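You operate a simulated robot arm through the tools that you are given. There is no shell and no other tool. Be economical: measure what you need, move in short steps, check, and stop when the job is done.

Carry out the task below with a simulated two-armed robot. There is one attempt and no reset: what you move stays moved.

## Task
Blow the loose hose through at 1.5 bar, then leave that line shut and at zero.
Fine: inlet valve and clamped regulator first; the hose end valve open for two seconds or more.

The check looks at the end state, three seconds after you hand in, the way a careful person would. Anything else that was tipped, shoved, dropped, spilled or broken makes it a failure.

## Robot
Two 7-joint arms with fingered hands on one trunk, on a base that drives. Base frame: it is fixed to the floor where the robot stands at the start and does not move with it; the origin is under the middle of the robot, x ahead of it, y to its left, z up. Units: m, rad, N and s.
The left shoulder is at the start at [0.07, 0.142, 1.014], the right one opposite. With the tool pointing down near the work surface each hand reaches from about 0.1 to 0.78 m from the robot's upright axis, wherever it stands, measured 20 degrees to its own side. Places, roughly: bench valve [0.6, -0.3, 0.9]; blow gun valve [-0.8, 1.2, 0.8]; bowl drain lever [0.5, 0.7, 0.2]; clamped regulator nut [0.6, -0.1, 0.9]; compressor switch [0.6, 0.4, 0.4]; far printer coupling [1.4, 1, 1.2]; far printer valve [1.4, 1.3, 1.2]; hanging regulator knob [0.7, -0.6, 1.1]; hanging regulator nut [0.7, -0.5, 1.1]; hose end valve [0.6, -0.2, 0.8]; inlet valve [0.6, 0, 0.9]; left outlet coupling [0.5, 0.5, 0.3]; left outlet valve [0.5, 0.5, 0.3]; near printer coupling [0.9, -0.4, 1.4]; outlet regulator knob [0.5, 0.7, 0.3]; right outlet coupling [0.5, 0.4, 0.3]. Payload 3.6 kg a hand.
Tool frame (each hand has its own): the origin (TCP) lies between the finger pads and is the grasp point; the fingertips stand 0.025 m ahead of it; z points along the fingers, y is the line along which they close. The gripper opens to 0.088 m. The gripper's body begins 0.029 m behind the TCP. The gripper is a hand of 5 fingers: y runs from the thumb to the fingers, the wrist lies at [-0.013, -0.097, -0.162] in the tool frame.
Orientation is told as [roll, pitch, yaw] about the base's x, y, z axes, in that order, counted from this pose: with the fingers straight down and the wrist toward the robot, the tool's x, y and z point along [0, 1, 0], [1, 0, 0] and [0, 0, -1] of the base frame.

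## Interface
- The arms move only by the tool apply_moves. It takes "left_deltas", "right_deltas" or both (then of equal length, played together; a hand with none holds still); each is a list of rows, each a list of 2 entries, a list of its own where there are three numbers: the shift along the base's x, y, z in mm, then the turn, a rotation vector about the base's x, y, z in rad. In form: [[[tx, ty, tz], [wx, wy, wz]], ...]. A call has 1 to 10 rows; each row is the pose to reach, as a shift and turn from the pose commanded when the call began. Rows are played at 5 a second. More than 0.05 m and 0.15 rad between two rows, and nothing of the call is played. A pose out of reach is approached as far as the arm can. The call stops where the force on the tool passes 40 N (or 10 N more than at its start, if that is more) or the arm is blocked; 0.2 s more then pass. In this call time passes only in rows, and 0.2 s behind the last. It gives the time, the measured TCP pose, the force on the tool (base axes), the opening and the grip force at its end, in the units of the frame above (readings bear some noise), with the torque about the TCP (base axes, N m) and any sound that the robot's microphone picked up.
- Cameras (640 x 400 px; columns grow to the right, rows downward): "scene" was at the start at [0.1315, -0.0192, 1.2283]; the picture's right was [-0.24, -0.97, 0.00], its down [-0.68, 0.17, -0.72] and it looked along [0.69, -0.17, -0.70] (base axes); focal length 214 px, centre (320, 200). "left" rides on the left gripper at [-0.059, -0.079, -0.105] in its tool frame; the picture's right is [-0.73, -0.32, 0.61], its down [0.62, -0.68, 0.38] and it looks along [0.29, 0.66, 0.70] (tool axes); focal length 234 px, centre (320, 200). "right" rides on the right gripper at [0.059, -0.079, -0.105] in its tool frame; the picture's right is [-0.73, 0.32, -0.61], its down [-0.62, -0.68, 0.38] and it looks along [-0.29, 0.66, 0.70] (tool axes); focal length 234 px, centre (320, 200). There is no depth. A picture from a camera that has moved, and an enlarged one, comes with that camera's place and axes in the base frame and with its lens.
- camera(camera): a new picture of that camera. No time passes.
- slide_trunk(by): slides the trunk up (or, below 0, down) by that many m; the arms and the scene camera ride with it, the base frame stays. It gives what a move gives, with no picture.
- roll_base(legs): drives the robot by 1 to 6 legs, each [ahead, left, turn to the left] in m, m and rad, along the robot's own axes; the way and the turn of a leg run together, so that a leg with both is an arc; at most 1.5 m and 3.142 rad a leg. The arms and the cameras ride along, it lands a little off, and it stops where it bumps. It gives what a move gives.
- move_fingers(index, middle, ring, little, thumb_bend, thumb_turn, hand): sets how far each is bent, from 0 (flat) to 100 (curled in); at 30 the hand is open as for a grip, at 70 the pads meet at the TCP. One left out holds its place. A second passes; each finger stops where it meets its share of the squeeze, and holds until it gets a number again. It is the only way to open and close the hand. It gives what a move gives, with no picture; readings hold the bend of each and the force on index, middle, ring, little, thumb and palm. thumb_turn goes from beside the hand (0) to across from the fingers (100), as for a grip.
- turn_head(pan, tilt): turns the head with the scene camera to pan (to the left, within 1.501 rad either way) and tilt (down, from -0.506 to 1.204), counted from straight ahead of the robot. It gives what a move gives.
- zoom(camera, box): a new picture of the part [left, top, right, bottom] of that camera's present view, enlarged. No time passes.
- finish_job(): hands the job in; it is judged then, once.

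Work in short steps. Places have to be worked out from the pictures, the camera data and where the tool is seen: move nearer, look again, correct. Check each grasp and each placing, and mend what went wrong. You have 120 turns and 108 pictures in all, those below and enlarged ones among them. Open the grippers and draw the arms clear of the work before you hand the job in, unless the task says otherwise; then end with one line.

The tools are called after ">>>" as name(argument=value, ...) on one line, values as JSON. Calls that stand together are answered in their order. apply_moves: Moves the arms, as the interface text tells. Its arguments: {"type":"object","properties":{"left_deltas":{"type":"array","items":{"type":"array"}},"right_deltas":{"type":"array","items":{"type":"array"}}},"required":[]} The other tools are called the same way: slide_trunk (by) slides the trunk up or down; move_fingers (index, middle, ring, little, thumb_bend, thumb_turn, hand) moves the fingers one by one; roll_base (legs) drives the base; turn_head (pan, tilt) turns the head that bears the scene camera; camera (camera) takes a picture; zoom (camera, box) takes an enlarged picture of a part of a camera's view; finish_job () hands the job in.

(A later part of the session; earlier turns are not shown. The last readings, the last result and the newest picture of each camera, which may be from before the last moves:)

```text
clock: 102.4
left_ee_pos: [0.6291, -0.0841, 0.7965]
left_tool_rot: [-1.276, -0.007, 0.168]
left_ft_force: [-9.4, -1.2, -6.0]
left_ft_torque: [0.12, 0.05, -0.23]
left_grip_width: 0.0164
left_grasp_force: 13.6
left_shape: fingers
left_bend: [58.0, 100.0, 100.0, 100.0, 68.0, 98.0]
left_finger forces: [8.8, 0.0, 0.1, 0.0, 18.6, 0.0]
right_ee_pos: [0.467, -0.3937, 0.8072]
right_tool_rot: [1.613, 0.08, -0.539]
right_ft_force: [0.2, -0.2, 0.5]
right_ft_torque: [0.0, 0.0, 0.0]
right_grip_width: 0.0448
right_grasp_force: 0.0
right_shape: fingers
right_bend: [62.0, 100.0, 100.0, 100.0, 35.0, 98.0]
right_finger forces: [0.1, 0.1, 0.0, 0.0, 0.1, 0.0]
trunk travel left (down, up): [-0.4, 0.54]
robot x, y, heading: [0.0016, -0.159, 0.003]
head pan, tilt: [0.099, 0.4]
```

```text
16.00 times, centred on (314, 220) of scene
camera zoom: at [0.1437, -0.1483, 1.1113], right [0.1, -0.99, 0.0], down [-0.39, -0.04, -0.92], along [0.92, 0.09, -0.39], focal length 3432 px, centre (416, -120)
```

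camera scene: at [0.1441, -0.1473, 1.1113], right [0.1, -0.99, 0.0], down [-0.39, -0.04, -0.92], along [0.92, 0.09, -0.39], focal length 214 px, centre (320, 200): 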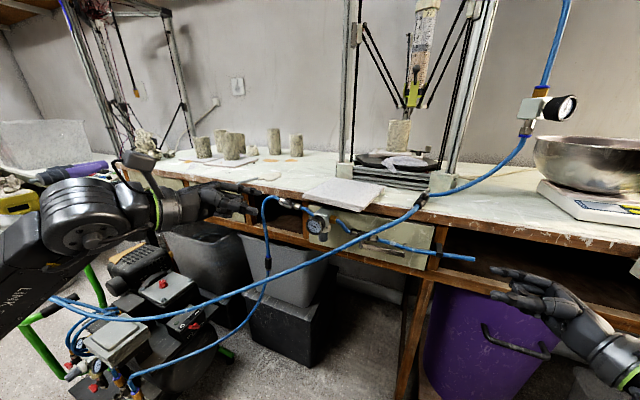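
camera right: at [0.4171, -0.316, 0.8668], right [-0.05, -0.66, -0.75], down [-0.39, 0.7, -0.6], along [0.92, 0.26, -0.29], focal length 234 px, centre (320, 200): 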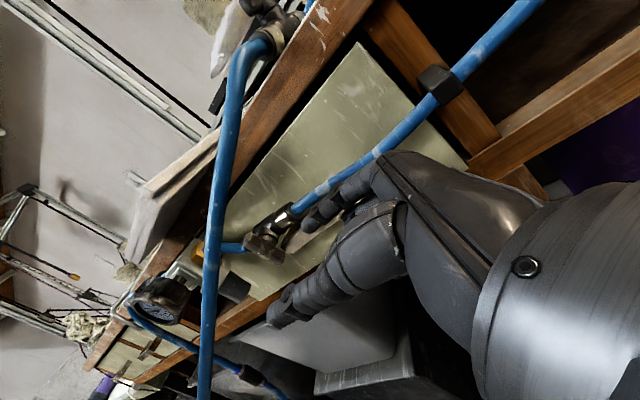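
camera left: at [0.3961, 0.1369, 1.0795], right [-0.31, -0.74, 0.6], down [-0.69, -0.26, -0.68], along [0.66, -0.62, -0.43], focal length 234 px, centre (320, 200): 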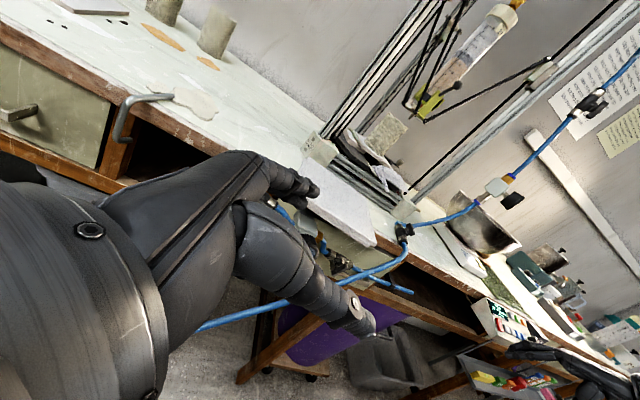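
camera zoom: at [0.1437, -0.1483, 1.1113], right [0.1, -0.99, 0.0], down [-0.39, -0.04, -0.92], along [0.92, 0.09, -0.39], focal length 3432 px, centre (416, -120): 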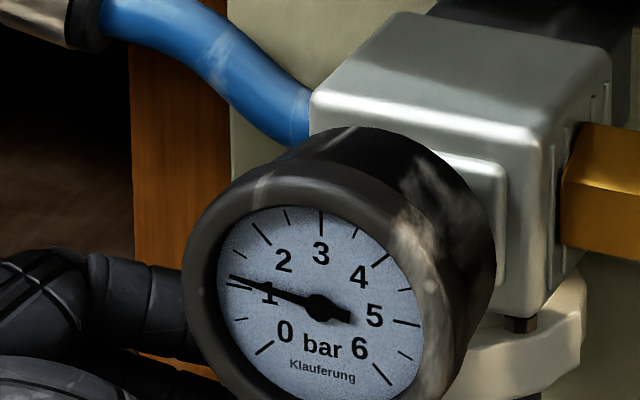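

The blow-through is done (over 5 s near 1.5 bar). The reverse stroke took the flow reading to 1.15, so I wind the regulator back down with two more strokes.

>>> move_fingers(hand="left", index=47, thumb_bend=42)

>>> apply_moves(left_deltas=[[[-2, -1, 0], [0, 0, 0.12]], [[-5, -2, 0], [0, 0, 0.25]], [[-8, -4, 0], [0, 0, 0.38]]])

>>> move_fingers(hand="left", index=95, thumb_bend=85)

>>> apply_moves(left_deltas=[[[2, 1, 0], [0, 0, -0.1]], [[4, 2, 0], [0, 0, -0.2]], [[6, 3, 0], [0, 0, -0.3]], [[8, 4, 0], [0, 0, -0.38]]])

>>> move_fingers(hand="left", index=47, thumb_bend=42)

>>> apply_moves(left_deltas=[[[-2, -1, 0], [0, 0, 0.12]], [[-5, -2, 0], [0, 0, 0.25]], [[-8, -4, 0], [0, 0, 0.38]]])

>>> move_fingers(hand="left", index=95, thumb_bend=85)

>>> apply_moves(left_deltas=[[[2, 1, 0], [0, 0, -0.1]], [[4, 2, 0], [0, 0, -0.2]], [[6, 3, 0], [0, 0, -0.3]], [[8, 4, 0], [0, 0, -0.38]]])

>>> zoom(camera="scene", box=[300, 208, 328, 232])

```text
clock: 103.4
left_ee_pos: [0.63, -0.083, 0.7951]
left_tool_rot: [-1.277, -0.007, 0.172]
left_ft_force: [0.1, -0.4, 0.4]
left_ft_torque: [-0.01, -0.02, 0.0]
left_grip_width: 0.0534
left_grasp_force: 0.2
left_shape: fingers
left_bend: [47.0, 100.0, 100.0, 100.0, 42.0, 98.0]
left_finger forces: [0.0, 0.0, 0.1, 0.0, 0.0, 0.1]
right_ee_pos: [0.4672, -0.394, 0.8078]
right_tool_rot: [1.615, 0.08, -0.541]
right_ft_force: [0.3, 0.4, 0.6]
right_ft_torque: [0.01, 0.02, 0.02]
right_grip_width: 0.0446
right_grasp_force: 0.1
right_shape: fingers
right_bend: [62.0, 100.0, 100.0, 100.0, 35.0, 98.0]
right_finger forces: [0.1, 0.0, 0.0, 0.0, 0.1, 0.0]
trunk travel left (down, up): [-0.4, 0.54]
robot x, y, heading: [-0.0008, -0.1572, 0.003]
head pan, tilt: [0.099, 0.4]
```

```text
clock: 104.2
left_ee_pos: [0.6231, -0.0874, 0.7954]
left_tool_rot: [-1.277, -0.005, 0.553]
left_ft_force: [0.5, 0.9, 0.1]
left_ft_torque: [-0.04, 0.01, 0.0]
left_grip_width: 0.0535
left_grasp_force: 0.0
left_shape: fingers
left_bend: [47.0, 100.0, 100.0, 100.0, 42.0, 98.0]
left_finger forces: [0.0, 0.1, 0.1, 0.0, 0.0, 0.1]
right_ee_pos: [0.4678, -0.3937, 0.8073]
right_tool_rot: [1.615, 0.079, -0.541]
right_ft_force: [0.2, 0.7, 0.1]
right_ft_torque: [-0.02, -0.05, 0.0]
right_grip_width: 0.0447
right_grasp_force: 0.1
right_shape: fingers
right_bend: [62.0, 100.0, 100.0, 100.0, 35.0, 98.0]
right_finger forces: [0.0, 0.1, 0.0, 0.1, 0.0, 0.1]
trunk travel left (down, up): [-0.4, 0.54]
robot x, y, heading: [-0.0045, -0.1591, 0.002]
head pan, tilt: [0.099, 0.4]
```

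```text
clock: 105.2
left_ee_pos: [0.6216, -0.0889, 0.796]
left_tool_rot: [-1.278, -0.006, 0.551]
left_ft_force: [-7.7, -4.0, -6.2]
left_ft_torque: [0.08, 0.13, -0.19]
left_grip_width: 0.0166
left_grasp_force: 14.2
left_shape: fingers
left_bend: [57.0, 100.0, 100.0, 100.0, 68.0, 98.0]
left_finger forces: [9.4, 0.1, 0.0, 0.0, 19.0, 0.0]
right_ee_pos: [0.4668, -0.3934, 0.808]
right_tool_rot: [1.614, 0.079, -0.541]
right_ft_force: [0.6, 0.0, -0.3]
right_ft_torque: [0.01, -0.01, -0.01]
right_grip_width: 0.045
right_grasp_force: 0.0
right_shape: fingers
right_bend: [62.0, 100.0, 100.0, 100.0, 35.0, 98.0]
right_finger forces: [0.0, 0.0, 0.0, 0.0, 0.1, 0.0]
trunk travel left (down, up): [-0.4, 0.54]
robot x, y, heading: [0.0006, -0.158, 0.01]
head pan, tilt: [0.099, 0.4]
```

```text
clock: 106.2
left_ee_pos: [0.6289, -0.0841, 0.7945]
left_tool_rot: [-1.277, -0.007, 0.167]
left_ft_force: [-10.2, -1.4, -5.7]
left_ft_torque: [0.08, 0.06, -0.22]
left_grip_width: 0.0164
left_grasp_force: 14.6
left_shape: fingers
left_bend: [58.0, 100.0, 100.0, 100.0, 68.0, 98.0]
left_finger forces: [9.1, 0.0, 0.1, 0.0, 19.1, 0.0]
right_ee_pos: [0.4674, -0.3944, 0.8085]
right_tool_rot: [1.615, 0.078, -0.539]
right_ft_force: [-0.2, 1.0, -0.4]
right_ft_torque: [-0.01, 0.02, 0.01]
right_grip_width: 0.0448
right_grasp_force: 0.0
right_shape: fingers
right_bend: [62.0, 100.0, 100.0, 100.0, 35.0, 98.0]
right_finger forces: [0.1, 0.0, 0.0, 0.1, 0.1, 0.1]
trunk travel left (down, up): [-0.4, 0.54]
robot x, y, heading: [-0.0012, -0.1582, 0.0]
head pan, tilt: [0.099, 0.4]
```

```text
clock: 107.2
left_ee_pos: [0.6303, -0.0848, 0.7948]
left_tool_rot: [-1.278, -0.006, 0.171]
left_ft_force: [-0.1, -0.1, 0.4]
left_ft_torque: [0.04, 0.01, 0.03]
left_grip_width: 0.0533
left_grasp_force: 0.0
left_shape: fingers
left_bend: [47.0, 100.0, 100.0, 100.0, 42.0, 98.0]
left_finger forces: [0.1, 0.0, 0.1, 0.1, 0.1, 0.0]
right_ee_pos: [0.4667, -0.3929, 0.8076]
right_tool_rot: [1.615, 0.079, -0.541]
right_ft_force: [-0.1, 0.2, 0.3]
right_ft_torque: [0.04, -0.02, -0.03]
right_grip_width: 0.0447
right_grasp_force: 0.1
right_shape: fingers
right_bend: [62.0, 100.0, 100.0, 100.0, 35.0, 98.0]
right_finger forces: [0.0, 0.0, 0.0, 0.0, 0.1, 0.0]
trunk travel left (down, up): [-0.4, 0.54]
robot x, y, heading: [-0.0027, -0.1606, 0.004]
head pan, tilt: [0.099, 0.4]
```

```text
clock: 108.0
left_ee_pos: [0.6231, -0.088, 0.796]
left_tool_rot: [-1.279, -0.005, 0.553]
left_ft_force: [0.1, -0.7, 0.0]
left_ft_torque: [0.03, 0.01, 0.02]
left_grip_width: 0.0535
left_grasp_force: 0.0
left_shape: fingers
left_bend: [47.0, 100.0, 100.0, 100.0, 42.0, 98.0]
left_finger forces: [0.0, 0.1, 0.1, 0.0, 0.1, 0.1]
right_ee_pos: [0.4676, -0.3928, 0.8085]
right_tool_rot: [1.614, 0.081, -0.541]
right_ft_force: [0.0, -0.2, 0.3]
right_ft_torque: [0.0, 0.01, 0.0]
right_grip_width: 0.0447
right_grasp_force: 0.0
right_shape: fingers
right_bend: [62.0, 100.0, 100.0, 100.0, 35.0, 98.0]
right_finger forces: [0.0, 0.0, 0.1, 0.0, 0.1, 0.1]
trunk travel left (down, up): [-0.4, 0.54]
robot x, y, heading: [-0.0017, -0.1565, 0.006]
head pan, tilt: [0.099, 0.4]
```

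```text
clock: 109.0
left_ee_pos: [0.6218, -0.0875, 0.7958]
left_tool_rot: [-1.278, -0.007, 0.551]
left_ft_force: [-7.8, -5.2, -5.5]
left_ft_torque: [0.07, 0.12, -0.17]
left_grip_width: 0.0163
left_grasp_force: 14.2
left_shape: fingers
left_bend: [57.0, 100.0, 100.0, 100.0, 68.0, 98.0]
left_finger forces: [9.3, 0.0, 0.0, 0.0, 18.4, 0.0]
right_ee_pos: [0.4682, -0.3924, 0.8077]
right_tool_rot: [1.615, 0.08, -0.541]
right_ft_force: [0.5, 0.8, 0.0]
right_ft_torque: [-0.01, 0.0, -0.01]
right_grip_width: 0.0448
right_grasp_force: 0.0
right_shape: fingers
right_bend: [62.0, 100.0, 100.0, 100.0, 35.0, 98.0]
right_finger forces: [0.1, 0.0, 0.0, 0.0, 0.0, 0.0]
trunk travel left (down, up): [-0.4, 0.54]
robot x, y, heading: [-0.0009, -0.1555, 0.0]
head pan, tilt: [0.099, 0.4]
```

```text
clock: 110.0
left_ee_pos: [0.6295, -0.0855, 0.7954]
left_tool_rot: [-1.278, -0.007, 0.169]
left_ft_force: [-7.7, -3.9, -4.6]
left_ft_torque: [0.1, 0.04, -0.19]
left_grip_width: 0.0162
left_grasp_force: 13.5
left_shape: fingers
left_bend: [57.0, 100.0, 100.0, 100.0, 68.0, 98.0]
left_finger forces: [9.7, 0.0, 0.0, 0.0, 17.4, 0.0]
right_ee_pos: [0.4665, -0.3925, 0.8077]
right_tool_rot: [1.615, 0.082, -0.541]
right_ft_force: [0.5, 0.6, -0.5]
right_ft_torque: [-0.01, -0.03, -0.03]
right_grip_width: 0.0448
right_grasp_force: 0.1
right_shape: fingers
right_bend: [62.0, 100.0, 100.0, 100.0, 35.0, 98.0]
right_finger forces: [0.0, 0.0, 0.0, 0.1, 0.1, 0.0]
trunk travel left (down, up): [-0.4, 0.54]
robot x, y, heading: [-0.0018, -0.1578, 0.001]
head pan, tilt: [0.099, 0.4]
```

```text
16.00 times, centred on (314, 220) of scene
camera zoom: at [0.1438, -0.1487, 1.1113], right [0.1, -0.99, 0.0], down [-0.39, -0.04, -0.92], along [0.92, 0.09, -0.39], focal length 3432 px, centre (416, -120)
```

zoom: 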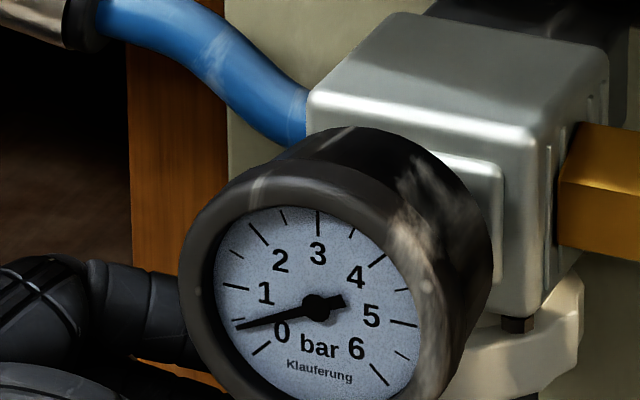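

Down to about 0.4. Two more reverse strokes should bring it to zero.

>>> move_fingers(hand="left", index=47, thumb_bend=42)

>>> apply_moves(left_deltas=[[[-2, -1, 0], [0, 0, 0.12]], [[-5, -2, 0], [0, 0, 0.25]], [[-8, -4, 0], [0, 0, 0.38]]])

>>> move_fingers(hand="left", index=95, thumb_bend=85)

>>> apply_moves(left_deltas=[[[2, 1, 0], [0, 0, -0.1]], [[4, 2, 0], [0, 0, -0.2]], [[6, 3, 0], [0, 0, -0.3]], [[8, 4, 0], [0, 0, -0.38]]])

>>> move_fingers(hand="left", index=47, thumb_bend=42)

>>> apply_moves(left_deltas=[[[-2, -1, 0], [0, 0, 0.12]], [[-5, -2, 0], [0, 0, 0.25]], [[-8, -4, 0], [0, 0, 0.38]]])

>>> move_fingers(hand="left", index=95, thumb_bend=85)

>>> apply_moves(left_deltas=[[[2, 1, 0], [0, 0, -0.1]], [[4, 2, 0], [0, 0, -0.2]], [[6, 3, 0], [0, 0, -0.3]], [[8, 4, 0], [0, 0, -0.38]]])

>>> zoom(camera="scene", box=[300, 208, 328, 232])

```text
clock: 111.0
left_ee_pos: [0.6304, -0.084, 0.7945]
left_tool_rot: [-1.278, -0.006, 0.172]
left_ft_force: [-0.8, 0.0, 0.1]
left_ft_torque: [0.0, -0.03, 0.0]
left_grip_width: 0.0533
left_grasp_force: 0.0
left_shape: fingers
left_bend: [47.0, 100.0, 100.0, 100.0, 42.0, 98.0]
left_finger forces: [0.0, 0.1, 0.0, 0.1, 0.0, 0.0]
right_ee_pos: [0.4677, -0.3929, 0.8077]
right_tool_rot: [1.614, 0.08, -0.541]
right_ft_force: [-0.3, -0.6, -0.5]
right_ft_torque: [0.01, 0.0, -0.03]
right_grip_width: 0.0447
right_grasp_force: 0.1
right_shape: fingers
right_bend: [62.0, 100.0, 100.0, 100.0, 35.0, 98.0]
right_finger forces: [0.0, 0.0, 0.0, 0.0, 0.0, 0.1]
trunk travel left (down, up): [-0.4, 0.54]
robot x, y, heading: [-0.0001, -0.1575, 0.001]
head pan, tilt: [0.099, 0.4]
```

```text
clock: 111.8
left_ee_pos: [0.6207, -0.0886, 0.796]
left_tool_rot: [-1.278, -0.006, 0.555]
left_ft_force: [0.0, -0.9, 0.5]
left_ft_torque: [0.04, 0.02, -0.01]
left_grip_width: 0.0534
left_grasp_force: 0.0
left_shape: fingers
left_bend: [47.0, 100.0, 100.0, 100.0, 42.0, 98.0]
left_finger forces: [0.0, 0.0, 0.0, 0.1, 0.1, 0.0]
right_ee_pos: [0.4679, -0.3925, 0.8072]
right_tool_rot: [1.615, 0.081, -0.542]
right_ft_force: [-0.6, -0.3, 0.5]
right_ft_torque: [-0.01, 0.04, 0.03]
right_grip_width: 0.0448
right_grasp_force: 0.1
right_shape: fingers
right_bend: [62.0, 100.0, 100.0, 100.0, 35.0, 98.0]
right_finger forces: [0.0, 0.0, 0.0, 0.1, 0.0, 0.0]
trunk travel left (down, up): [-0.4, 0.54]
robot x, y, heading: [-0.0003, -0.156, 0.007]
head pan, tilt: [0.099, 0.4]
```

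```text
clock: 112.8
left_ee_pos: [0.6208, -0.0883, 0.795]
left_tool_rot: [-1.278, -0.007, 0.55]
left_ft_force: [-9.2, -1.9, -5.6]
left_ft_torque: [0.08, 0.15, -0.17]
left_grip_width: 0.0164
left_grasp_force: 13.5
left_shape: fingers
left_bend: [56.0, 100.0, 100.0, 100.0, 68.0, 98.0]
left_finger forces: [9.5, 0.1, 0.0, 0.0, 18.3, 0.1]
right_ee_pos: [0.4672, -0.3938, 0.8083]
right_tool_rot: [1.614, 0.079, -0.542]
right_ft_force: [0.6, 0.1, 0.0]
right_ft_torque: [0.01, 0.0, 0.01]
right_grip_width: 0.0448
right_grasp_force: 0.1
right_shape: fingers
right_bend: [62.0, 100.0, 100.0, 100.0, 35.0, 98.0]
right_finger forces: [0.1, 0.1, 0.0, 0.0, 0.0, 0.0]
trunk travel left (down, up): [-0.4, 0.54]
robot x, y, heading: [-0.001, -0.1586, 0.002]
head pan, tilt: [0.099, 0.4]
```

```text
clock: 113.8
left_ee_pos: [0.6301, -0.083, 0.7959]
left_tool_rot: [-1.277, -0.006, 0.169]
left_ft_force: [-10.2, -0.5, -5.5]
left_ft_torque: [0.14, 0.06, -0.23]
left_grip_width: 0.0165
left_grasp_force: 13.9
left_shape: fingers
left_bend: [57.0, 100.0, 100.0, 100.0, 68.0, 98.0]
left_finger forces: [9.1, 0.0, 0.1, 0.0, 18.8, 0.0]
right_ee_pos: [0.4668, -0.3933, 0.8077]
right_tool_rot: [1.614, 0.079, -0.538]
right_ft_force: [-0.3, -1.0, 0.0]
right_ft_torque: [-0.01, 0.01, -0.02]
right_grip_width: 0.0451
right_grasp_force: 0.0
right_shape: fingers
right_bend: [62.0, 100.0, 100.0, 100.0, 35.0, 98.0]
right_finger forces: [0.1, 0.0, 0.1, 0.0, 0.1, 0.0]
trunk travel left (down, up): [-0.4, 0.54]
robot x, y, heading: [-0.0023, -0.1592, 0.003]
head pan, tilt: [0.099, 0.4]
```

```text
clock: 114.8
left_ee_pos: [0.6306, -0.0834, 0.7951]
left_tool_rot: [-1.279, -0.007, 0.173]
left_ft_force: [0.3, -0.5, 0.2]
left_ft_torque: [-0.03, -0.02, 0.01]
left_grip_width: 0.0533
left_grasp_force: 0.0
left_shape: fingers
left_bend: [47.0, 100.0, 100.0, 100.0, 42.0, 98.0]
left_finger forces: [0.0, 0.0, 0.1, 0.0, 0.0, 0.0]
right_ee_pos: [0.4675, -0.3933, 0.8059]
right_tool_rot: [1.614, 0.081, -0.543]
right_ft_force: [1.4, -0.2, 0.4]
right_ft_torque: [0.0, 0.0, -0.01]
right_grip_width: 0.0449
right_grasp_force: 0.0
right_shape: fingers
right_bend: [62.0, 100.0, 100.0, 100.0, 35.0, 98.0]
right_finger forces: [0.0, 0.1, 0.0, 0.0, 0.1, 0.0]
trunk travel left (down, up): [-0.4, 0.54]
robot x, y, heading: [-0.0009, -0.1582, 0.004]
head pan, tilt: [0.099, 0.4]
```

```text
clock: 115.6
left_ee_pos: [0.6212, -0.0878, 0.7962]
left_tool_rot: [-1.278, -0.005, 0.554]
left_ft_force: [0.1, -0.2, 0.2]
left_ft_torque: [0.01, -0.01, 0.03]
left_grip_width: 0.0534
left_grasp_force: 0.0
left_shape: fingers
left_bend: [47.0, 100.0, 100.0, 100.0, 42.0, 98.0]
left_finger forces: [0.1, 0.0, 0.0, 0.0, 0.0, 0.1]
right_ee_pos: [0.4675, -0.3921, 0.808]
right_tool_rot: [1.615, 0.08, -0.54]
right_ft_force: [0.9, 0.0, 0.7]
right_ft_torque: [0.01, 0.01, 0.02]
right_grip_width: 0.0449
right_grasp_force: 0.1
right_shape: fingers
right_bend: [62.0, 100.0, 100.0, 100.0, 35.0, 98.0]
right_finger forces: [0.0, 0.0, 0.0, 0.0, 0.0, 0.0]
trunk travel left (down, up): [-0.4, 0.54]
robot x, y, heading: [-0.0021, -0.159, 0.003]
head pan, tilt: [0.099, 0.4]
```

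```text
clock: 116.6
left_ee_pos: [0.6215, -0.089, 0.795]
left_tool_rot: [-1.277, -0.007, 0.55]
left_ft_force: [-7.2, -4.4, -6.7]
left_ft_torque: [0.11, 0.12, -0.12]
left_grip_width: 0.0161
left_grasp_force: 13.0
left_shape: fingers
left_bend: [57.0, 100.0, 100.0, 100.0, 68.0, 98.0]
left_finger forces: [9.4, 0.0, 0.0, 0.0, 18.0, 0.1]
right_ee_pos: [0.4671, -0.3933, 0.8072]
right_tool_rot: [1.614, 0.081, -0.54]
right_ft_force: [-0.7, 0.2, 0.5]
right_ft_torque: [-0.02, 0.02, 0.0]
right_grip_width: 0.0449
right_grasp_force: 0.1
right_shape: fingers
right_bend: [62.0, 100.0, 100.0, 100.0, 35.0, 98.0]
right_finger forces: [0.1, 0.0, 0.0, 0.1, 0.0, 0.0]
trunk travel left (down, up): [-0.4, 0.54]
robot x, y, heading: [0.0021, -0.1562, 0.005]
head pan, tilt: [0.099, 0.4]
```

```text
clock: 117.6
left_ee_pos: [0.6285, -0.0845, 0.7956]
left_tool_rot: [-1.278, -0.005, 0.17]
left_ft_force: [-7.0, -6.6, -7.2]
left_ft_torque: [0.16, 0.02, 0.11]
left_grip_width: 0.0163
left_grasp_force: 13.1
left_shape: fingers
left_bend: [57.0, 100.0, 100.0, 100.0, 67.0, 97.0]
left_finger forces: [10.0, 0.0, 0.0, 0.0, 16.8, 0.0]
right_ee_pos: [0.4678, -0.3943, 0.8075]
right_tool_rot: [1.615, 0.081, -0.54]
right_ft_force: [-0.7, -0.6, 0.1]
right_ft_torque: [-0.01, 0.0, 0.08]
right_grip_width: 0.0448
right_grasp_force: 0.1
right_shape: fingers
right_bend: [62.0, 100.0, 100.0, 100.0, 35.0, 98.0]
right_finger forces: [0.0, 0.1, 0.0, 0.1, 0.1, 0.0]
trunk travel left (down, up): [-0.4, 0.54]
robot x, y, heading: [0.001, -0.1535, 0.005]
head pan, tilt: [0.099, 0.4]
```

```text
16.00 times, centred on (314, 220) of scene
camera zoom: at [0.1443, -0.149, 1.1112], right [0.1, -0.99, 0.0], down [-0.39, -0.04, -0.92], along [0.92, 0.09, -0.39], focal length 3432 px, centre (416, -120)
```

zoom: 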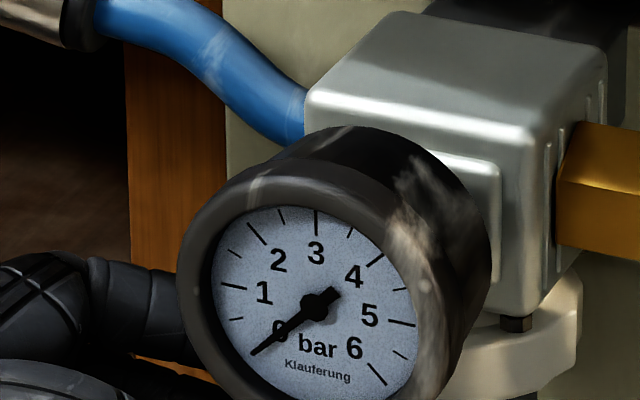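

The gauge is at zero with the knob at its lower stop. I release, withdraw the left hand and turn it back to fingers-down to shut the inlet valve.

>>> move_fingers(hand="left", index=45, thumb_bend=40)

>>> apply_moves(left_deltas=[[[-2, 20, 0], [0, 0, 0]], [[-5, 45, 0], [0, 0, 0]], [[-20, 70, 8], [0, 0, -0.05]], [[-40, 80, 40], [0, 0, -0.1]], [[-60, 90, 75], [0, 0, -0.15]], [[-80, 95, 115], [0, 0, -0.17]], [[-105, 100, 145], [0, 0, -0.17]], [[-145, 105, 165], [0, 0, -0.17]], [[-150, 110, 200], [0, 0, -0.17]]])

>>> apply_moves(left_deltas=[[[0, 0, 0], [0.14, 0, 0]], [[0, 0, 0], [0.28, 0, 0]], [[0, 0, 0], [0.42, 0, 0]], [[0, 0, 0], [0.56, 0, 0]], [[0, 0, 0], [0.7, 0, 0]], [[0, 0, 0], [0.84, 0, 0]], [[0, 0, 0], [0.98, 0, 0]], [[0, 0, 0], [1.12, 0, 0]], [[0, 0, 0], [1.26, 0, 0]], [[0, 0, 0], [1.29, 0, 0]]])

>>> move_fingers(hand="left", index=66, thumb_bend=30)

```text
clock: 118.6
left_ee_pos: [0.6299, -0.0838, 0.7959]
left_tool_rot: [-1.277, -0.007, 0.172]
left_ft_force: [-1.0, 0.4, -1.0]
left_ft_torque: [0.0, 0.0, 0.02]
left_grip_width: 0.0568
left_grasp_force: 0.6
left_shape: fingers
left_bend: [46.0, 100.0, 100.0, 100.0, 40.0, 98.0]
left_finger forces: [0.7, 0.0, 0.0, 0.0, 0.1, 0.0]
right_ee_pos: [0.4663, -0.3937, 0.8085]
right_tool_rot: [1.615, 0.079, -0.542]
right_ft_force: [0.4, 0.1, -0.2]
right_ft_torque: [0.01, 0.0, -0.02]
right_grip_width: 0.0447
right_grasp_force: 0.1
right_shape: fingers
right_bend: [62.0, 100.0, 100.0, 100.0, 35.0, 98.0]
right_finger forces: [0.1, 0.1, 0.0, 0.1, 0.1, 0.0]
trunk travel left (down, up): [-0.4, 0.54]
robot x, y, heading: [-0.001, -0.1609, 0.008]
head pan, tilt: [0.099, 0.4]
```

```text
clock: 120.6
left_ee_pos: [0.4785, 0.0275, 0.9958]
left_tool_rot: [-1.278, -0.007, 0.001]
left_ft_force: [-0.4, 0.2, 0.0]
left_ft_torque: [0.01, 0.02, 0.02]
left_grip_width: 0.0575
left_grasp_force: 0.0
left_shape: fingers
left_bend: [45.0, 100.0, 100.0, 100.0, 40.0, 98.0]
left_finger forces: [0.0, 0.0, 0.0, 0.0, 0.1, 0.0]
right_ee_pos: [0.4675, -0.3935, 0.8082]
right_tool_rot: [1.614, 0.079, -0.54]
right_ft_force: [-0.9, 0.2, -0.4]
right_ft_torque: [0.02, 0.0, 0.0]
right_grip_width: 0.0447
right_grasp_force: 0.0
right_shape: fingers
right_bend: [62.0, 100.0, 100.0, 100.0, 35.0, 98.0]
right_finger forces: [0.1, 0.0, 0.0, 0.0, 0.1, 0.1]
trunk travel left (down, up): [-0.4, 0.54]
robot x, y, heading: [0.0008, -0.1605, 0.001]
head pan, tilt: [0.099, 0.4]
```

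```text
clock: 122.8
left_ee_pos: [0.4799, 0.0272, 0.9968]
left_tool_rot: [0.014, -0.001, -0.005]
left_ft_force: [-0.5, 0.5, 0.6]
left_ft_torque: [0.03, 0.01, -0.01]
left_grip_width: 0.0578
left_grasp_force: 0.0
left_shape: fingers
left_bend: [45.0, 100.0, 100.0, 100.0, 40.0, 98.0]
left_finger forces: [0.0, 0.0, 0.0, 0.0, 0.0, 0.0]
right_ee_pos: [0.4674, -0.3942, 0.8075]
right_tool_rot: [1.614, 0.081, -0.54]
right_ft_force: [0.1, 0.8, -0.5]
right_ft_torque: [-0.01, 0.0, 0.0]
right_grip_width: 0.045
right_grasp_force: 0.0
right_shape: fingers
right_bend: [62.0, 100.0, 100.0, 100.0, 35.0, 98.0]
right_finger forces: [0.1, 0.1, 0.0, 0.0, 0.0, 0.0]
trunk travel left (down, up): [-0.4, 0.54]
robot x, y, heading: [0.0, -0.156, 0.006]
head pan, tilt: [0.099, 0.4]
```

```text
clock: 123.8
left_ee_pos: [0.4804, 0.0265, 0.9944]
left_tool_rot: [0.011, 0.0, -0.006]
left_ft_force: [0.4, 1.2, -0.3]
left_ft_torque: [0.01, 0.0, -0.01]
left_grip_width: 0.0455
left_grasp_force: 0.1
left_shape: fingers
left_bend: [66.0, 100.0, 100.0, 100.0, 30.0, 98.0]
left_finger forces: [0.1, 0.0, 0.0, 0.0, 0.0, 0.0]
right_ee_pos: [0.467, -0.3931, 0.8089]
right_tool_rot: [1.615, 0.081, -0.541]
right_ft_force: [0.4, 0.1, 0.5]
right_ft_torque: [-0.02, 0.01, 0.01]
right_grip_width: 0.045
right_grasp_force: 0.1
right_shape: fingers
right_bend: [62.0, 100.0, 100.0, 100.0, 35.0, 98.0]
right_finger forces: [0.0, 0.1, 0.0, 0.0, 0.0, 0.0]
trunk travel left (down, up): [-0.4, 0.54]
robot x, y, heading: [-0.0025, -0.1573, 0.001]
head pan, tilt: [0.099, 0.4]
```

I bring the left index above the right wing of the inlet lever, then press it down along the arc.

>>> apply_moves(left_deltas=[[[40, -10, -10], [0, 0, 0]], [[80, -20, -20], [0, 0, 0]], [[120, -32, -35], [0, 0, 0]], [[148, -43, -50], [0, 0, 0]], [[148, -43, -68], [0, 0, 0]], [[147, -44, -82], [0, 0, 0]]])

>>> zoom(camera="scene", box=[250, 170, 330, 230])

```text
clock: 125.2
left_ee_pos: [0.627, -0.0189, 0.9152]
left_tool_rot: [0.012, -0.002, -0.005]
left_ft_force: [-0.2, 0.6, 0.1]
left_ft_torque: [0.0, 0.01, -0.03]
left_grip_width: 0.0457
left_grasp_force: 0.0
left_shape: fingers
left_bend: [66.0, 100.0, 100.0, 100.0, 30.0, 98.0]
left_finger forces: [0.0, 0.0, 0.1, 0.1, 0.1, 0.0]
right_ee_pos: [0.4678, -0.3938, 0.8076]
right_tool_rot: [1.614, 0.081, -0.54]
right_ft_force: [-0.2, 0.2, -0.3]
right_ft_torque: [0.01, 0.01, 0.01]
right_grip_width: 0.045
right_grasp_force: 0.0
right_shape: fingers
right_bend: [62.0, 100.0, 100.0, 100.0, 35.0, 98.0]
right_finger forces: [0.0, 0.1, 0.0, 0.0, 0.0, 0.0]
trunk travel left (down, up): [-0.4, 0.54]
robot x, y, heading: [-0.0007, -0.1529, 0.01]
head pan, tilt: [0.099, 0.4]
```

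```text
6.67 times, centred on (290, 200) of scene
camera zoom: at [0.1444, -0.1481, 1.1112], right [0.1, -0.99, 0.0], down [-0.39, -0.04, -0.92], along [0.92, 0.09, -0.39], focal length 1430 px, centre (520, 200)
```

zoom: 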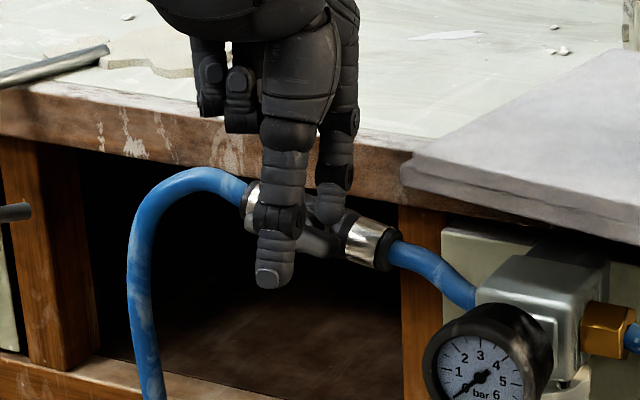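

The tip is right above the lever's right end. I press down along the arc.

>>> apply_moves(left_deltas=[[[0, 0, -7], [0, 0, 0]], [[-1, -2, -13], [0, 0, 0]], [[-2, -2, -19], [0, 0, 0]], [[-3, 1, -25], [0, 0, 0]], [[-4, 5, -30], [0, 0, 0]]])

>>> zoom(camera="scene", box=[250, 170, 330, 230])

```text
clock: 126.4
left_ee_pos: [0.623, -0.0164, 0.8867]
left_tool_rot: [0.014, -0.008, -0.008]
left_ft_force: [0.1, -10.9, 9.8]
left_ft_torque: [0.07, -0.2, -0.17]
left_grip_width: 0.0453
left_grasp_force: 7.9
left_shape: fingers
left_bend: [66.0, 100.0, 100.0, 100.0, 30.0, 98.0]
left_finger forces: [4.2, 10.6, 0.0, 0.1, 0.0, 0.1]
right_ee_pos: [0.4658, -0.3952, 0.808]
right_tool_rot: [1.616, 0.081, -0.542]
right_ft_force: [0.1, -0.1, 0.1]
right_ft_torque: [-0.02, 0.0, -0.02]
right_grip_width: 0.045
right_grasp_force: 0.2
right_shape: fingers
right_bend: [62.0, 100.0, 100.0, 100.0, 35.0, 98.0]
right_finger forces: [0.0, 0.0, 0.0, 0.0, 0.0, 0.0]
trunk travel left (down, up): [-0.4, 0.54]
robot x, y, heading: [-0.003, -0.158, 0.006]
head pan, tilt: [0.099, 0.4]
```

```text
6.67 times, centred on (290, 200) of scene
camera zoom: at [0.1428, -0.1508, 1.1117], right [0.1, -0.99, 0.0], down [-0.39, -0.04, -0.92], along [0.92, 0.09, -0.39], focal length 1430 px, centre (520, 200)
```

zoom: 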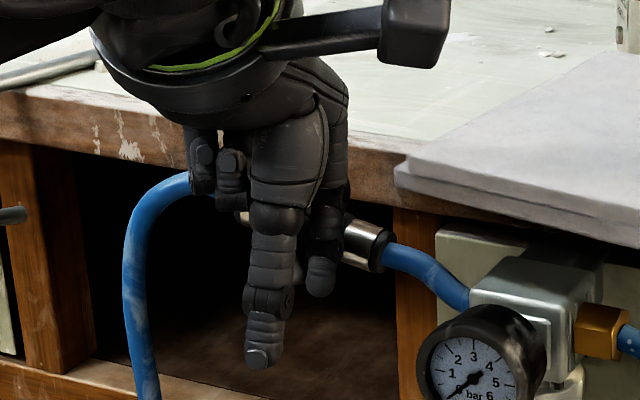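

The curled middle finger now touches the valve too. I lift off and move to the left of the lever to look.

>>> apply_moves(left_deltas=[[[0, -4, 5], [0, 0, 0]], [[0, -5, 30], [0, 0, 0]], [[4, -5, 60], [0, 0, 0]], [[8, 25, 65], [0, 0, 0]], [[9, 45, 62], [0, 0, 0]]])

>>> zoom(camera="scene", box=[250, 170, 330, 230])

```text
clock: 127.6
left_ee_pos: [0.6319, 0.0327, 0.9454]
left_tool_rot: [0.012, -0.003, -0.005]
left_ft_force: [-0.1, 0.1, 0.2]
left_ft_torque: [-0.03, 0.01, 0.02]
left_grip_width: 0.0454
left_grasp_force: 0.0
left_shape: fingers
left_bend: [66.0, 100.0, 100.0, 100.0, 30.0, 98.0]
left_finger forces: [0.0, 0.0, 0.0, 0.0, 0.1, 0.1]
right_ee_pos: [0.467, -0.3939, 0.8084]
right_tool_rot: [1.614, 0.078, -0.541]
right_ft_force: [0.2, 0.7, -0.5]
right_ft_torque: [0.01, 0.01, -0.03]
right_grip_width: 0.0447
right_grasp_force: 0.1
right_shape: fingers
right_bend: [62.0, 100.0, 100.0, 100.0, 35.0, 98.0]
right_finger forces: [0.0, 0.0, 0.0, 0.0, 0.0, 0.0]
trunk travel left (down, up): [-0.4, 0.54]
robot x, y, heading: [-0.0014, -0.1589, 0.007]
head pan, tilt: [0.099, 0.4]
```

```text
6.67 times, centred on (290, 200) of scene
camera zoom: at [0.1442, -0.1478, 1.1113], right [0.1, -0.99, 0.0], down [-0.39, -0.04, -0.92], along [0.92, 0.09, -0.39], focal length 1430 px, centre (520, 200)
```

zoom: 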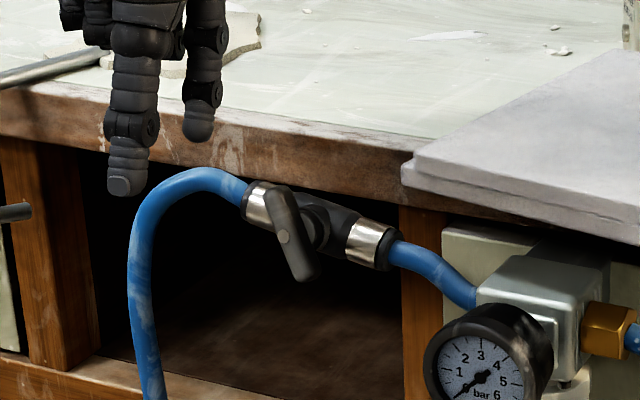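

About two-thirds back. I lower on the left side and push the top to the right until the stop, as felt at the beginning.

>>> apply_moves(left_deltas=[[[0, 2, -16], [0, 0, 0]], [[0, 2, -30], [0, 0, 0]], [[0, -8, -30], [0, 0, 0]], [[0, -16, -29], [0, 0, 0]], [[0, -23, -28], [0, 0, 0]], [[0, -29, -28], [0, 0, 0]], [[0, -34, -28], [0, 0, 0]]])

>>> zoom(camera="scene", box=[250, 170, 330, 230])

```text
clock: 129.2
left_ee_pos: [0.6309, 0.0031, 0.9175]
left_tool_rot: [0.011, -0.003, -0.002]
left_ft_force: [-0.4, 14.4, 4.8]
left_ft_torque: [0.3, -0.01, 0.15]
left_grip_width: 0.0415
left_grasp_force: 7.6
left_shape: fingers
left_bend: [70.0, 100.0, 100.0, 100.0, 30.0, 98.0]
left_finger forces: [15.3, 0.1, 0.0, 0.1, 0.1, 0.0]
right_ee_pos: [0.4677, -0.3901, 0.8096]
right_tool_rot: [1.613, 0.077, -0.539]
right_ft_force: [-0.1, 0.2, 1.8]
right_ft_torque: [0.0, -0.01, 0.03]
right_grip_width: 0.0447
right_grasp_force: 0.0
right_shape: fingers
right_bend: [62.0, 100.0, 100.0, 100.0, 35.0, 98.0]
right_finger forces: [0.1, 0.0, 0.1, 0.0, 0.1, 0.0]
trunk travel left (down, up): [-0.4, 0.54]
robot x, y, heading: [-0.0025, -0.1549, 0.005]
head pan, tilt: [0.099, 0.4]
```

```text
6.67 times, centred on (290, 200) of scene
camera zoom: at [0.1434, -0.1451, 1.1114], right [0.1, -0.99, 0.0], down [-0.39, -0.04, -0.92], along [0.92, 0.09, -0.39], focal length 1430 px, centre (520, 200)
```

zoom: 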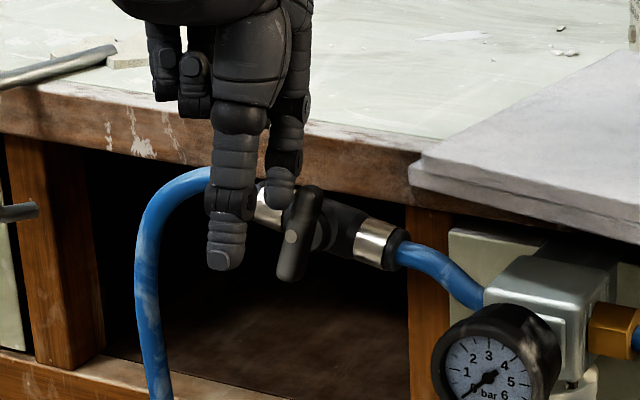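

The inlet valve is back at its shut stop with the gauge at zero. I withdraw the left hand, then shift the base left for the right hand to shut the end valve.

>>> apply_moves(left_deltas=[[[0, 6, 2], [0, 0, 0]], [[0, 8, 35], [0, 0, 0]], [[-25, 12, 65], [0, 0, 0]], [[-70, 20, 85], [0, 0, 0]], [[-115, 30, 90], [0, 0, 0]], [[-160, 50, 90], [0, 0, 0]]])

>>> roll_base(legs=[[0, 0.08, 0]])

>>> apply_moves(right_deltas=[[[20, 10, 10], [0, 0, 0]], [[50, 25, 25], [0, 0, 0]], [[80, 45, 35], [0, 0, 0]], [[86, 60, 35], [0, 0, 0]]])

>>> zoom(camera="right", box=[220, 170, 360, 275])

```text
clock: 130.6
left_ee_pos: [0.4709, 0.0493, 1.0078]
left_tool_rot: [0.014, -0.004, -0.006]
left_ft_force: [0.7, -0.3, -0.3]
left_ft_torque: [-0.02, -0.04, 0.01]
left_grip_width: 0.0452
left_grasp_force: 0.1
left_shape: fingers
left_bend: [66.0, 100.0, 100.0, 100.0, 30.0, 98.0]
left_finger forces: [0.0, 0.1, 0.0, 0.1, 0.0, 0.1]
right_ee_pos: [0.4661, -0.3935, 0.8092]
right_tool_rot: [1.616, 0.078, -0.54]
right_ft_force: [-0.6, -0.3, -0.1]
right_ft_torque: [-0.01, 0.02, 0.03]
right_grip_width: 0.0449
right_grasp_force: 0.1
right_shape: fingers
right_bend: [62.0, 100.0, 100.0, 100.0, 35.0, 98.0]
right_finger forces: [0.1, 0.0, 0.0, 0.0, 0.1, 0.0]
trunk travel left (down, up): [-0.4, 0.54]
robot x, y, heading: [-0.0022, -0.1565, 0.003]
head pan, tilt: [0.099, 0.4]
```

```text
clock: 131.7
left_ee_pos: [0.4735, 0.1296, 1.0087]
left_tool_rot: [0.011, -0.001, -0.008]
left_ft_force: [-0.1, -0.2, -0.3]
left_ft_torque: [-0.01, 0.01, -0.04]
left_grip_width: 0.0455
left_grasp_force: 0.0
left_shape: fingers
left_bend: [66.0, 100.0, 100.0, 100.0, 30.0, 98.0]
left_finger forces: [0.0, 0.1, 0.0, 0.0, 0.0, 0.1]
right_ee_pos: [0.4679, -0.3114, 0.8082]
right_tool_rot: [1.613, 0.08, -0.542]
right_ft_force: [0.1, -1.1, 0.1]
right_ft_torque: [0.0, -0.01, -0.03]
right_grip_width: 0.0447
right_grasp_force: 0.0
right_shape: fingers
right_bend: [62.0, 100.0, 100.0, 100.0, 35.0, 98.0]
right_finger forces: [0.0, 0.0, 0.0, 0.0, 0.1, 0.0]
trunk travel left (down, up): [-0.4, 0.54]
robot x, y, heading: [0.0015, -0.0799, 0.001]
head pan, tilt: [0.099, 0.4]
```

```text
clock: 132.7
left_ee_pos: [0.4743, 0.1298, 1.0085]
left_tool_rot: [0.013, -0.002, -0.007]
left_ft_force: [-0.2, -1.3, 1.1]
left_ft_torque: [0.02, -0.01, -0.01]
left_grip_width: 0.0455
left_grasp_force: 0.1
left_shape: fingers
left_bend: [66.0, 100.0, 100.0, 100.0, 30.0, 98.0]
left_finger forces: [0.1, 0.1, 0.0, 0.1, 0.0, 0.1]
right_ee_pos: [0.5537, -0.253, 0.8425]
right_tool_rot: [1.613, 0.079, -0.542]
right_ft_force: [0.3, 0.5, -0.8]
right_ft_torque: [0.01, 0.03, -0.01]
right_grip_width: 0.0445
right_grasp_force: 0.1
right_shape: fingers
right_bend: [62.0, 100.0, 100.0, 100.0, 35.0, 98.0]
right_finger forces: [0.1, 0.0, 0.0, 0.1, 0.0, 0.0]
trunk travel left (down, up): [-0.4, 0.54]
robot x, y, heading: [0.0003, -0.0766, 0.005]
head pan, tilt: [0.099, 0.4]
```

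```text
3.81 times, centred on (290, 222) of right
camera zoom: at [0.4343, -0.3071, 0.9036], right [-0.07, -0.63, -0.77], down [-0.41, 0.73, -0.55], along [0.91, 0.28, -0.31], focal length 892 px, centre (434, 114)
```

zoom: 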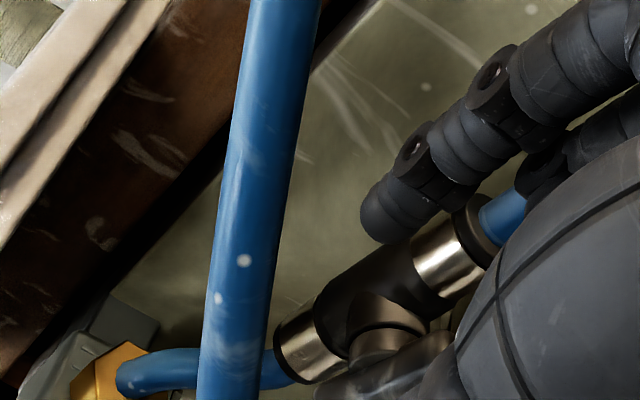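

The lever lies along the pipe. I position above its right end and press down along the arc to shut it.

>>> apply_moves(right_deltas=[[[0, 18, 0], [0, 0, 0]], [[0, 27, -8], [0, 0, 0]], [[0, 27, -17], [0, 0, 0]], [[0, 24, -24], [0, 0, 0]], [[2, 22, -31], [0, 0, 0]], [[4, 24, -38], [0, 0, 0]], [[6, 28, -45], [0, 0, 0]]])

>>> zoom(camera="right", box=[220, 150, 380, 270])

```text
clock: 134.3
left_ee_pos: [0.4746, 0.1274, 1.008]
left_tool_rot: [0.013, -0.002, -0.007]
left_ft_force: [0.0, -0.8, -0.2]
left_ft_torque: [0.01, 0.02, -0.01]
left_grip_width: 0.0454
left_grasp_force: 0.0
left_shape: fingers
left_bend: [66.0, 100.0, 100.0, 100.0, 30.0, 98.0]
left_finger forces: [0.0, 0.0, 0.1, 0.0, 0.0, 0.1]
right_ee_pos: [0.5585, -0.2253, 0.7966]
right_tool_rot: [1.615, 0.081, -0.54]
right_ft_force: [-0.2, -0.5, 0.6]
right_ft_torque: [0.04, -0.03, -0.04]
right_grip_width: 0.0448
right_grasp_force: 0.1
right_shape: fingers
right_bend: [62.0, 100.0, 100.0, 100.0, 35.0, 98.0]
right_finger forces: [0.7, 0.1, 0.0, 0.0, 0.0, 0.1]
trunk travel left (down, up): [-0.4, 0.54]
robot x, y, heading: [0.0026, -0.078, 0.001]
head pan, tilt: [0.099, 0.4]
```

```text
3.33 times, centred on (300, 210) of right
camera zoom: at [0.4392, -0.2792, 0.858], right [-0.07, -0.63, -0.77], down [-0.41, 0.73, -0.55], along [0.91, 0.28, -0.31], focal length 781 px, centre (387, 167)
```

zoom: 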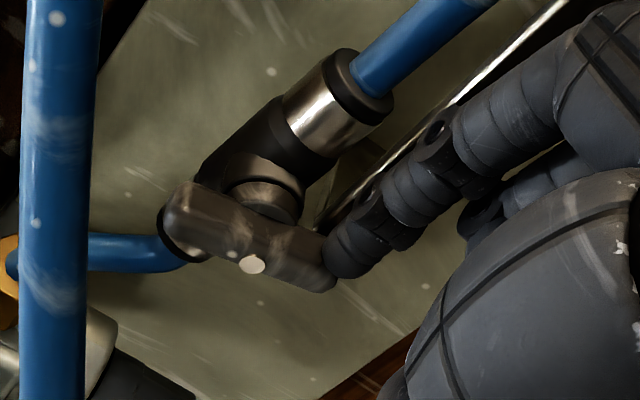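

Nearly shut, with the fingertip right beside the lever's lower end. I poke it left to the stop.

>>> apply_moves(right_deltas=[[[1, 4, -1], [0, 0, 0]], [[2, 8, -1], [0, 0, 0]], [[2, 12, -1], [0, 0, 0]], [[2, 15, -1], [0, 0, 0]]])

>>> zoom(camera="right", box=[220, 150, 380, 270])

```text
clock: 135.2
left_ee_pos: [0.4734, 0.1217, 1.0095]
left_tool_rot: [0.014, -0.004, -0.015]
left_ft_force: [1.1, 0.3, -0.7]
left_ft_torque: [-0.02, 0.01, -0.01]
left_grip_width: 0.0453
left_grasp_force: 0.0
left_shape: fingers
left_bend: [66.0, 100.0, 100.0, 100.0, 30.0, 98.0]
left_finger forces: [0.1, 0.1, 0.0, 0.0, 0.0, 0.0]
right_ee_pos: [0.5601, -0.2214, 0.7984]
right_tool_rot: [1.614, 0.079, -0.556]
right_ft_force: [-10.3, -20.8, -2.0]
right_ft_torque: [0.16, -0.04, -0.47]
right_grip_width: 0.0452
right_grasp_force: 11.5
right_shape: fingers
right_bend: [61.0, 100.0, 100.0, 100.0, 35.0, 98.0]
right_finger forces: [22.7, 0.1, 0.0, 0.1, 0.0, 0.0]
trunk travel left (down, up): [-0.4, 0.54]
robot x, y, heading: [-0.0014, -0.0792, -0.004]
head pan, tilt: [0.099, 0.4]
stopped in row 4 (right hand): the force on the tool passed its limit at 43 N (the readings are from after the stop); the commanded pose is now the measured one
```

```text
3.33 times, centred on (300, 210) of right
camera zoom: at [0.4398, -0.2732, 0.8573], right [-0.08, -0.63, -0.78], down [-0.4, 0.73, -0.55], along [0.91, 0.27, -0.31], focal length 781 px, centre (387, 167)
```

zoom: 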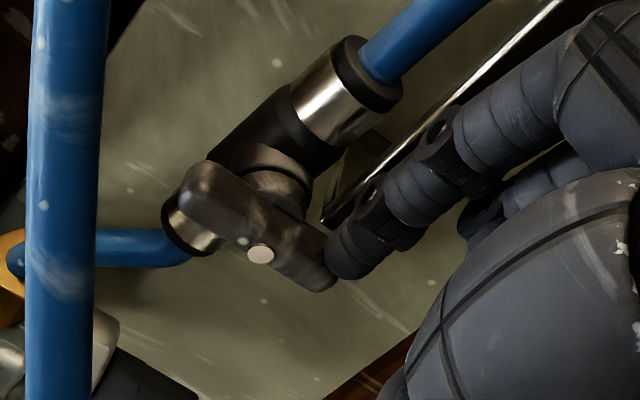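

It met the stop firmly: end valve shut. I back the right hand off, draw it clear, return the base and open both hands.

>>> apply_moves(right_deltas=[[[-3, -10, 0], [0, 0, 0]], [[-20, -30, -2], [0, 0, 0]], [[-50, -50, -2], [0, 0, 0]], [[-80, -80, 0], [0, 0, 0]], [[-105, -110, 10], [0, 0, 0]], [[-110, -140, 30], [0, 0, 0]], [[-115, -160, 60], [0, 0, 0]], [[-120, -160, 100], [0, 0, 0]]], left_deltas=[[[-10, 5, 0], [0, 0, 0]], [[-20, 10, 0], [0, 0, 0]], [[-30, 15, 0], [0, 0, 0]], [[-40, 20, 0], [0, 0, 0]], [[-50, 25, 0], [0, 0, 0]], [[-60, 30, 0], [0, 0, 0]], [[-70, 35, 0], [0, 0, 0]], [[-80, 40, 0], [0, 0, 0]]])

>>> move_fingers(hand="left", index=30, middle=30, ring=30, little=30, thumb_bend=30)

>>> move_fingers(hand="right", index=30, middle=30, ring=30, little=30, thumb_bend=30)

>>> camera(camera="scene")

>>> zoom(camera="scene", box=[290, 185, 430, 265])

```text
clock: 137.0
left_ee_pos: [0.4154, 0.1581, 1.0]
left_tool_rot: [0.012, -0.004, -0.01]
left_ft_force: [-0.5, 0.1, 0.5]
left_ft_torque: [-0.01, -0.01, -0.02]
left_grip_width: 0.0453
left_grasp_force: 0.1
left_shape: fingers
left_bend: [66.0, 100.0, 100.0, 100.0, 30.0, 98.0]
left_finger forces: [0.0, 0.0, 0.0, 0.0, 0.0, 0.0]
left hand out of reach, approached as far as the arm can: row 6, 7, 8
right_ee_pos: [0.4405, -0.3765, 0.8975]
right_tool_rot: [1.613, 0.077, -0.548]
right_ft_force: [-0.7, 0.7, 0.3]
right_ft_torque: [0.0, -0.03, 0.01]
right_grip_width: 0.0448
right_grasp_force: 0.0
right_shape: fingers
right_bend: [62.0, 100.0, 100.0, 100.0, 35.0, 98.0]
right_finger forces: [0.1, 0.0, 0.1, 0.0, 0.0, 0.0]
trunk travel left (down, up): [-0.4, 0.54]
robot x, y, heading: [-0.0011, -0.0785, -0.0]
head pan, tilt: [0.099, 0.4]
```

```text
clock: 138.0
left_ee_pos: [0.4157, 0.157, 1.0007]
left_tool_rot: [0.011, -0.002, -0.012]
left_ft_force: [-0.1, 1.1, 0.3]
left_ft_torque: [0.02, -0.01, 0.04]
left_grip_width: 0.0845
left_grasp_force: 0.1
left_shape: fingers
left_bend: [30.0, 30.0, 30.0, 30.0, 30.0, 98.0]
left_finger forces: [0.0, 0.1, 0.0, 0.1, 0.0, 0.0]
right_ee_pos: [0.4412, -0.3762, 0.8977]
right_tool_rot: [1.611, 0.079, -0.55]
right_ft_force: [0.7, -0.8, 0.6]
right_ft_torque: [-0.01, 0.02, 0.03]
right_grip_width: 0.0453
right_grasp_force: 0.0
right_shape: fingers
right_bend: [62.0, 100.0, 100.0, 100.0, 35.0, 98.0]
right_finger forces: [0.0, 0.1, 0.2, 0.1, 0.0, 0.0]
trunk travel left (down, up): [-0.4, 0.54]
robot x, y, heading: [-0.0038, -0.0809, -0.001]
head pan, tilt: [0.099, 0.4]
```

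```text
clock: 139.0
left_ee_pos: [0.4156, 0.1563, 1.0004]
left_tool_rot: [0.013, -0.003, -0.009]
left_ft_force: [0.4, 0.3, -0.3]
left_ft_torque: [-0.02, -0.01, 0.02]
left_grip_width: 0.0843
left_grasp_force: 0.0
left_shape: fingers
left_bend: [30.0, 30.0, 30.0, 30.0, 30.0, 98.0]
left_finger forces: [0.0, 0.0, 0.1, 0.0, 0.0, 0.0]
right_ee_pos: [0.4401, -0.377, 0.8975]
right_tool_rot: [1.613, 0.078, -0.551]
right_ft_force: [-1.0, -0.5, -0.3]
right_ft_torque: [0.02, 0.0, 0.0]
right_grip_width: 0.0843
right_grasp_force: 0.0
right_shape: fingers
right_bend: [30.0, 30.0, 30.0, 30.0, 30.0, 98.0]
right_finger forces: [0.1, 0.0, 0.1, 0.0, 0.0, 0.1]
trunk travel left (down, up): [-0.4, 0.54]
robot x, y, heading: [0.0009, -0.0748, -0.004]
head pan, tilt: [0.099, 0.4]
```

```text
11 pictures are left
camera scene: at [0.1437, -0.0685, 1.1113], right [0.1, -1.0, 0.0], down [-0.39, -0.04, -0.92], along [0.92, 0.09, -0.39], focal length 214 px, centre (320, 200)
```

scene: 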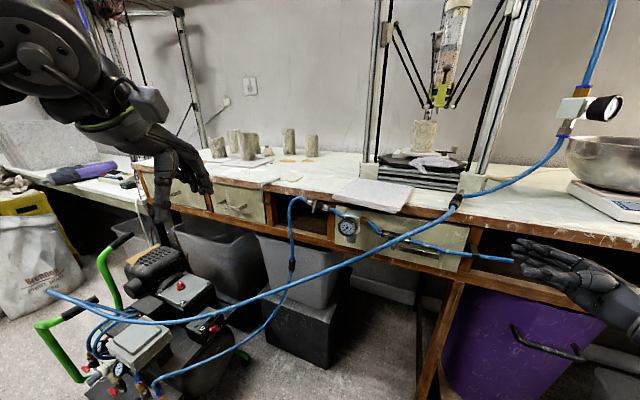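

```text
4.57 times, centred on (360, 225) of scene
camera zoom: at [0.1437, -0.0685, 1.1113], right [0.1, -1.0, 0.0], down [-0.39, -0.04, -0.92], along [0.92, 0.09, -0.39], focal length 980 px, centre (137, 86)
```

zoom: 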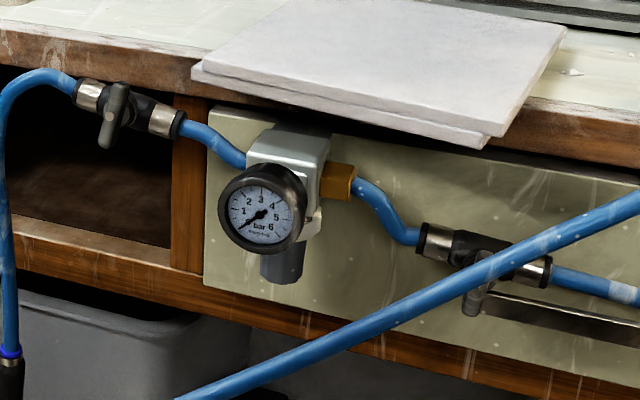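

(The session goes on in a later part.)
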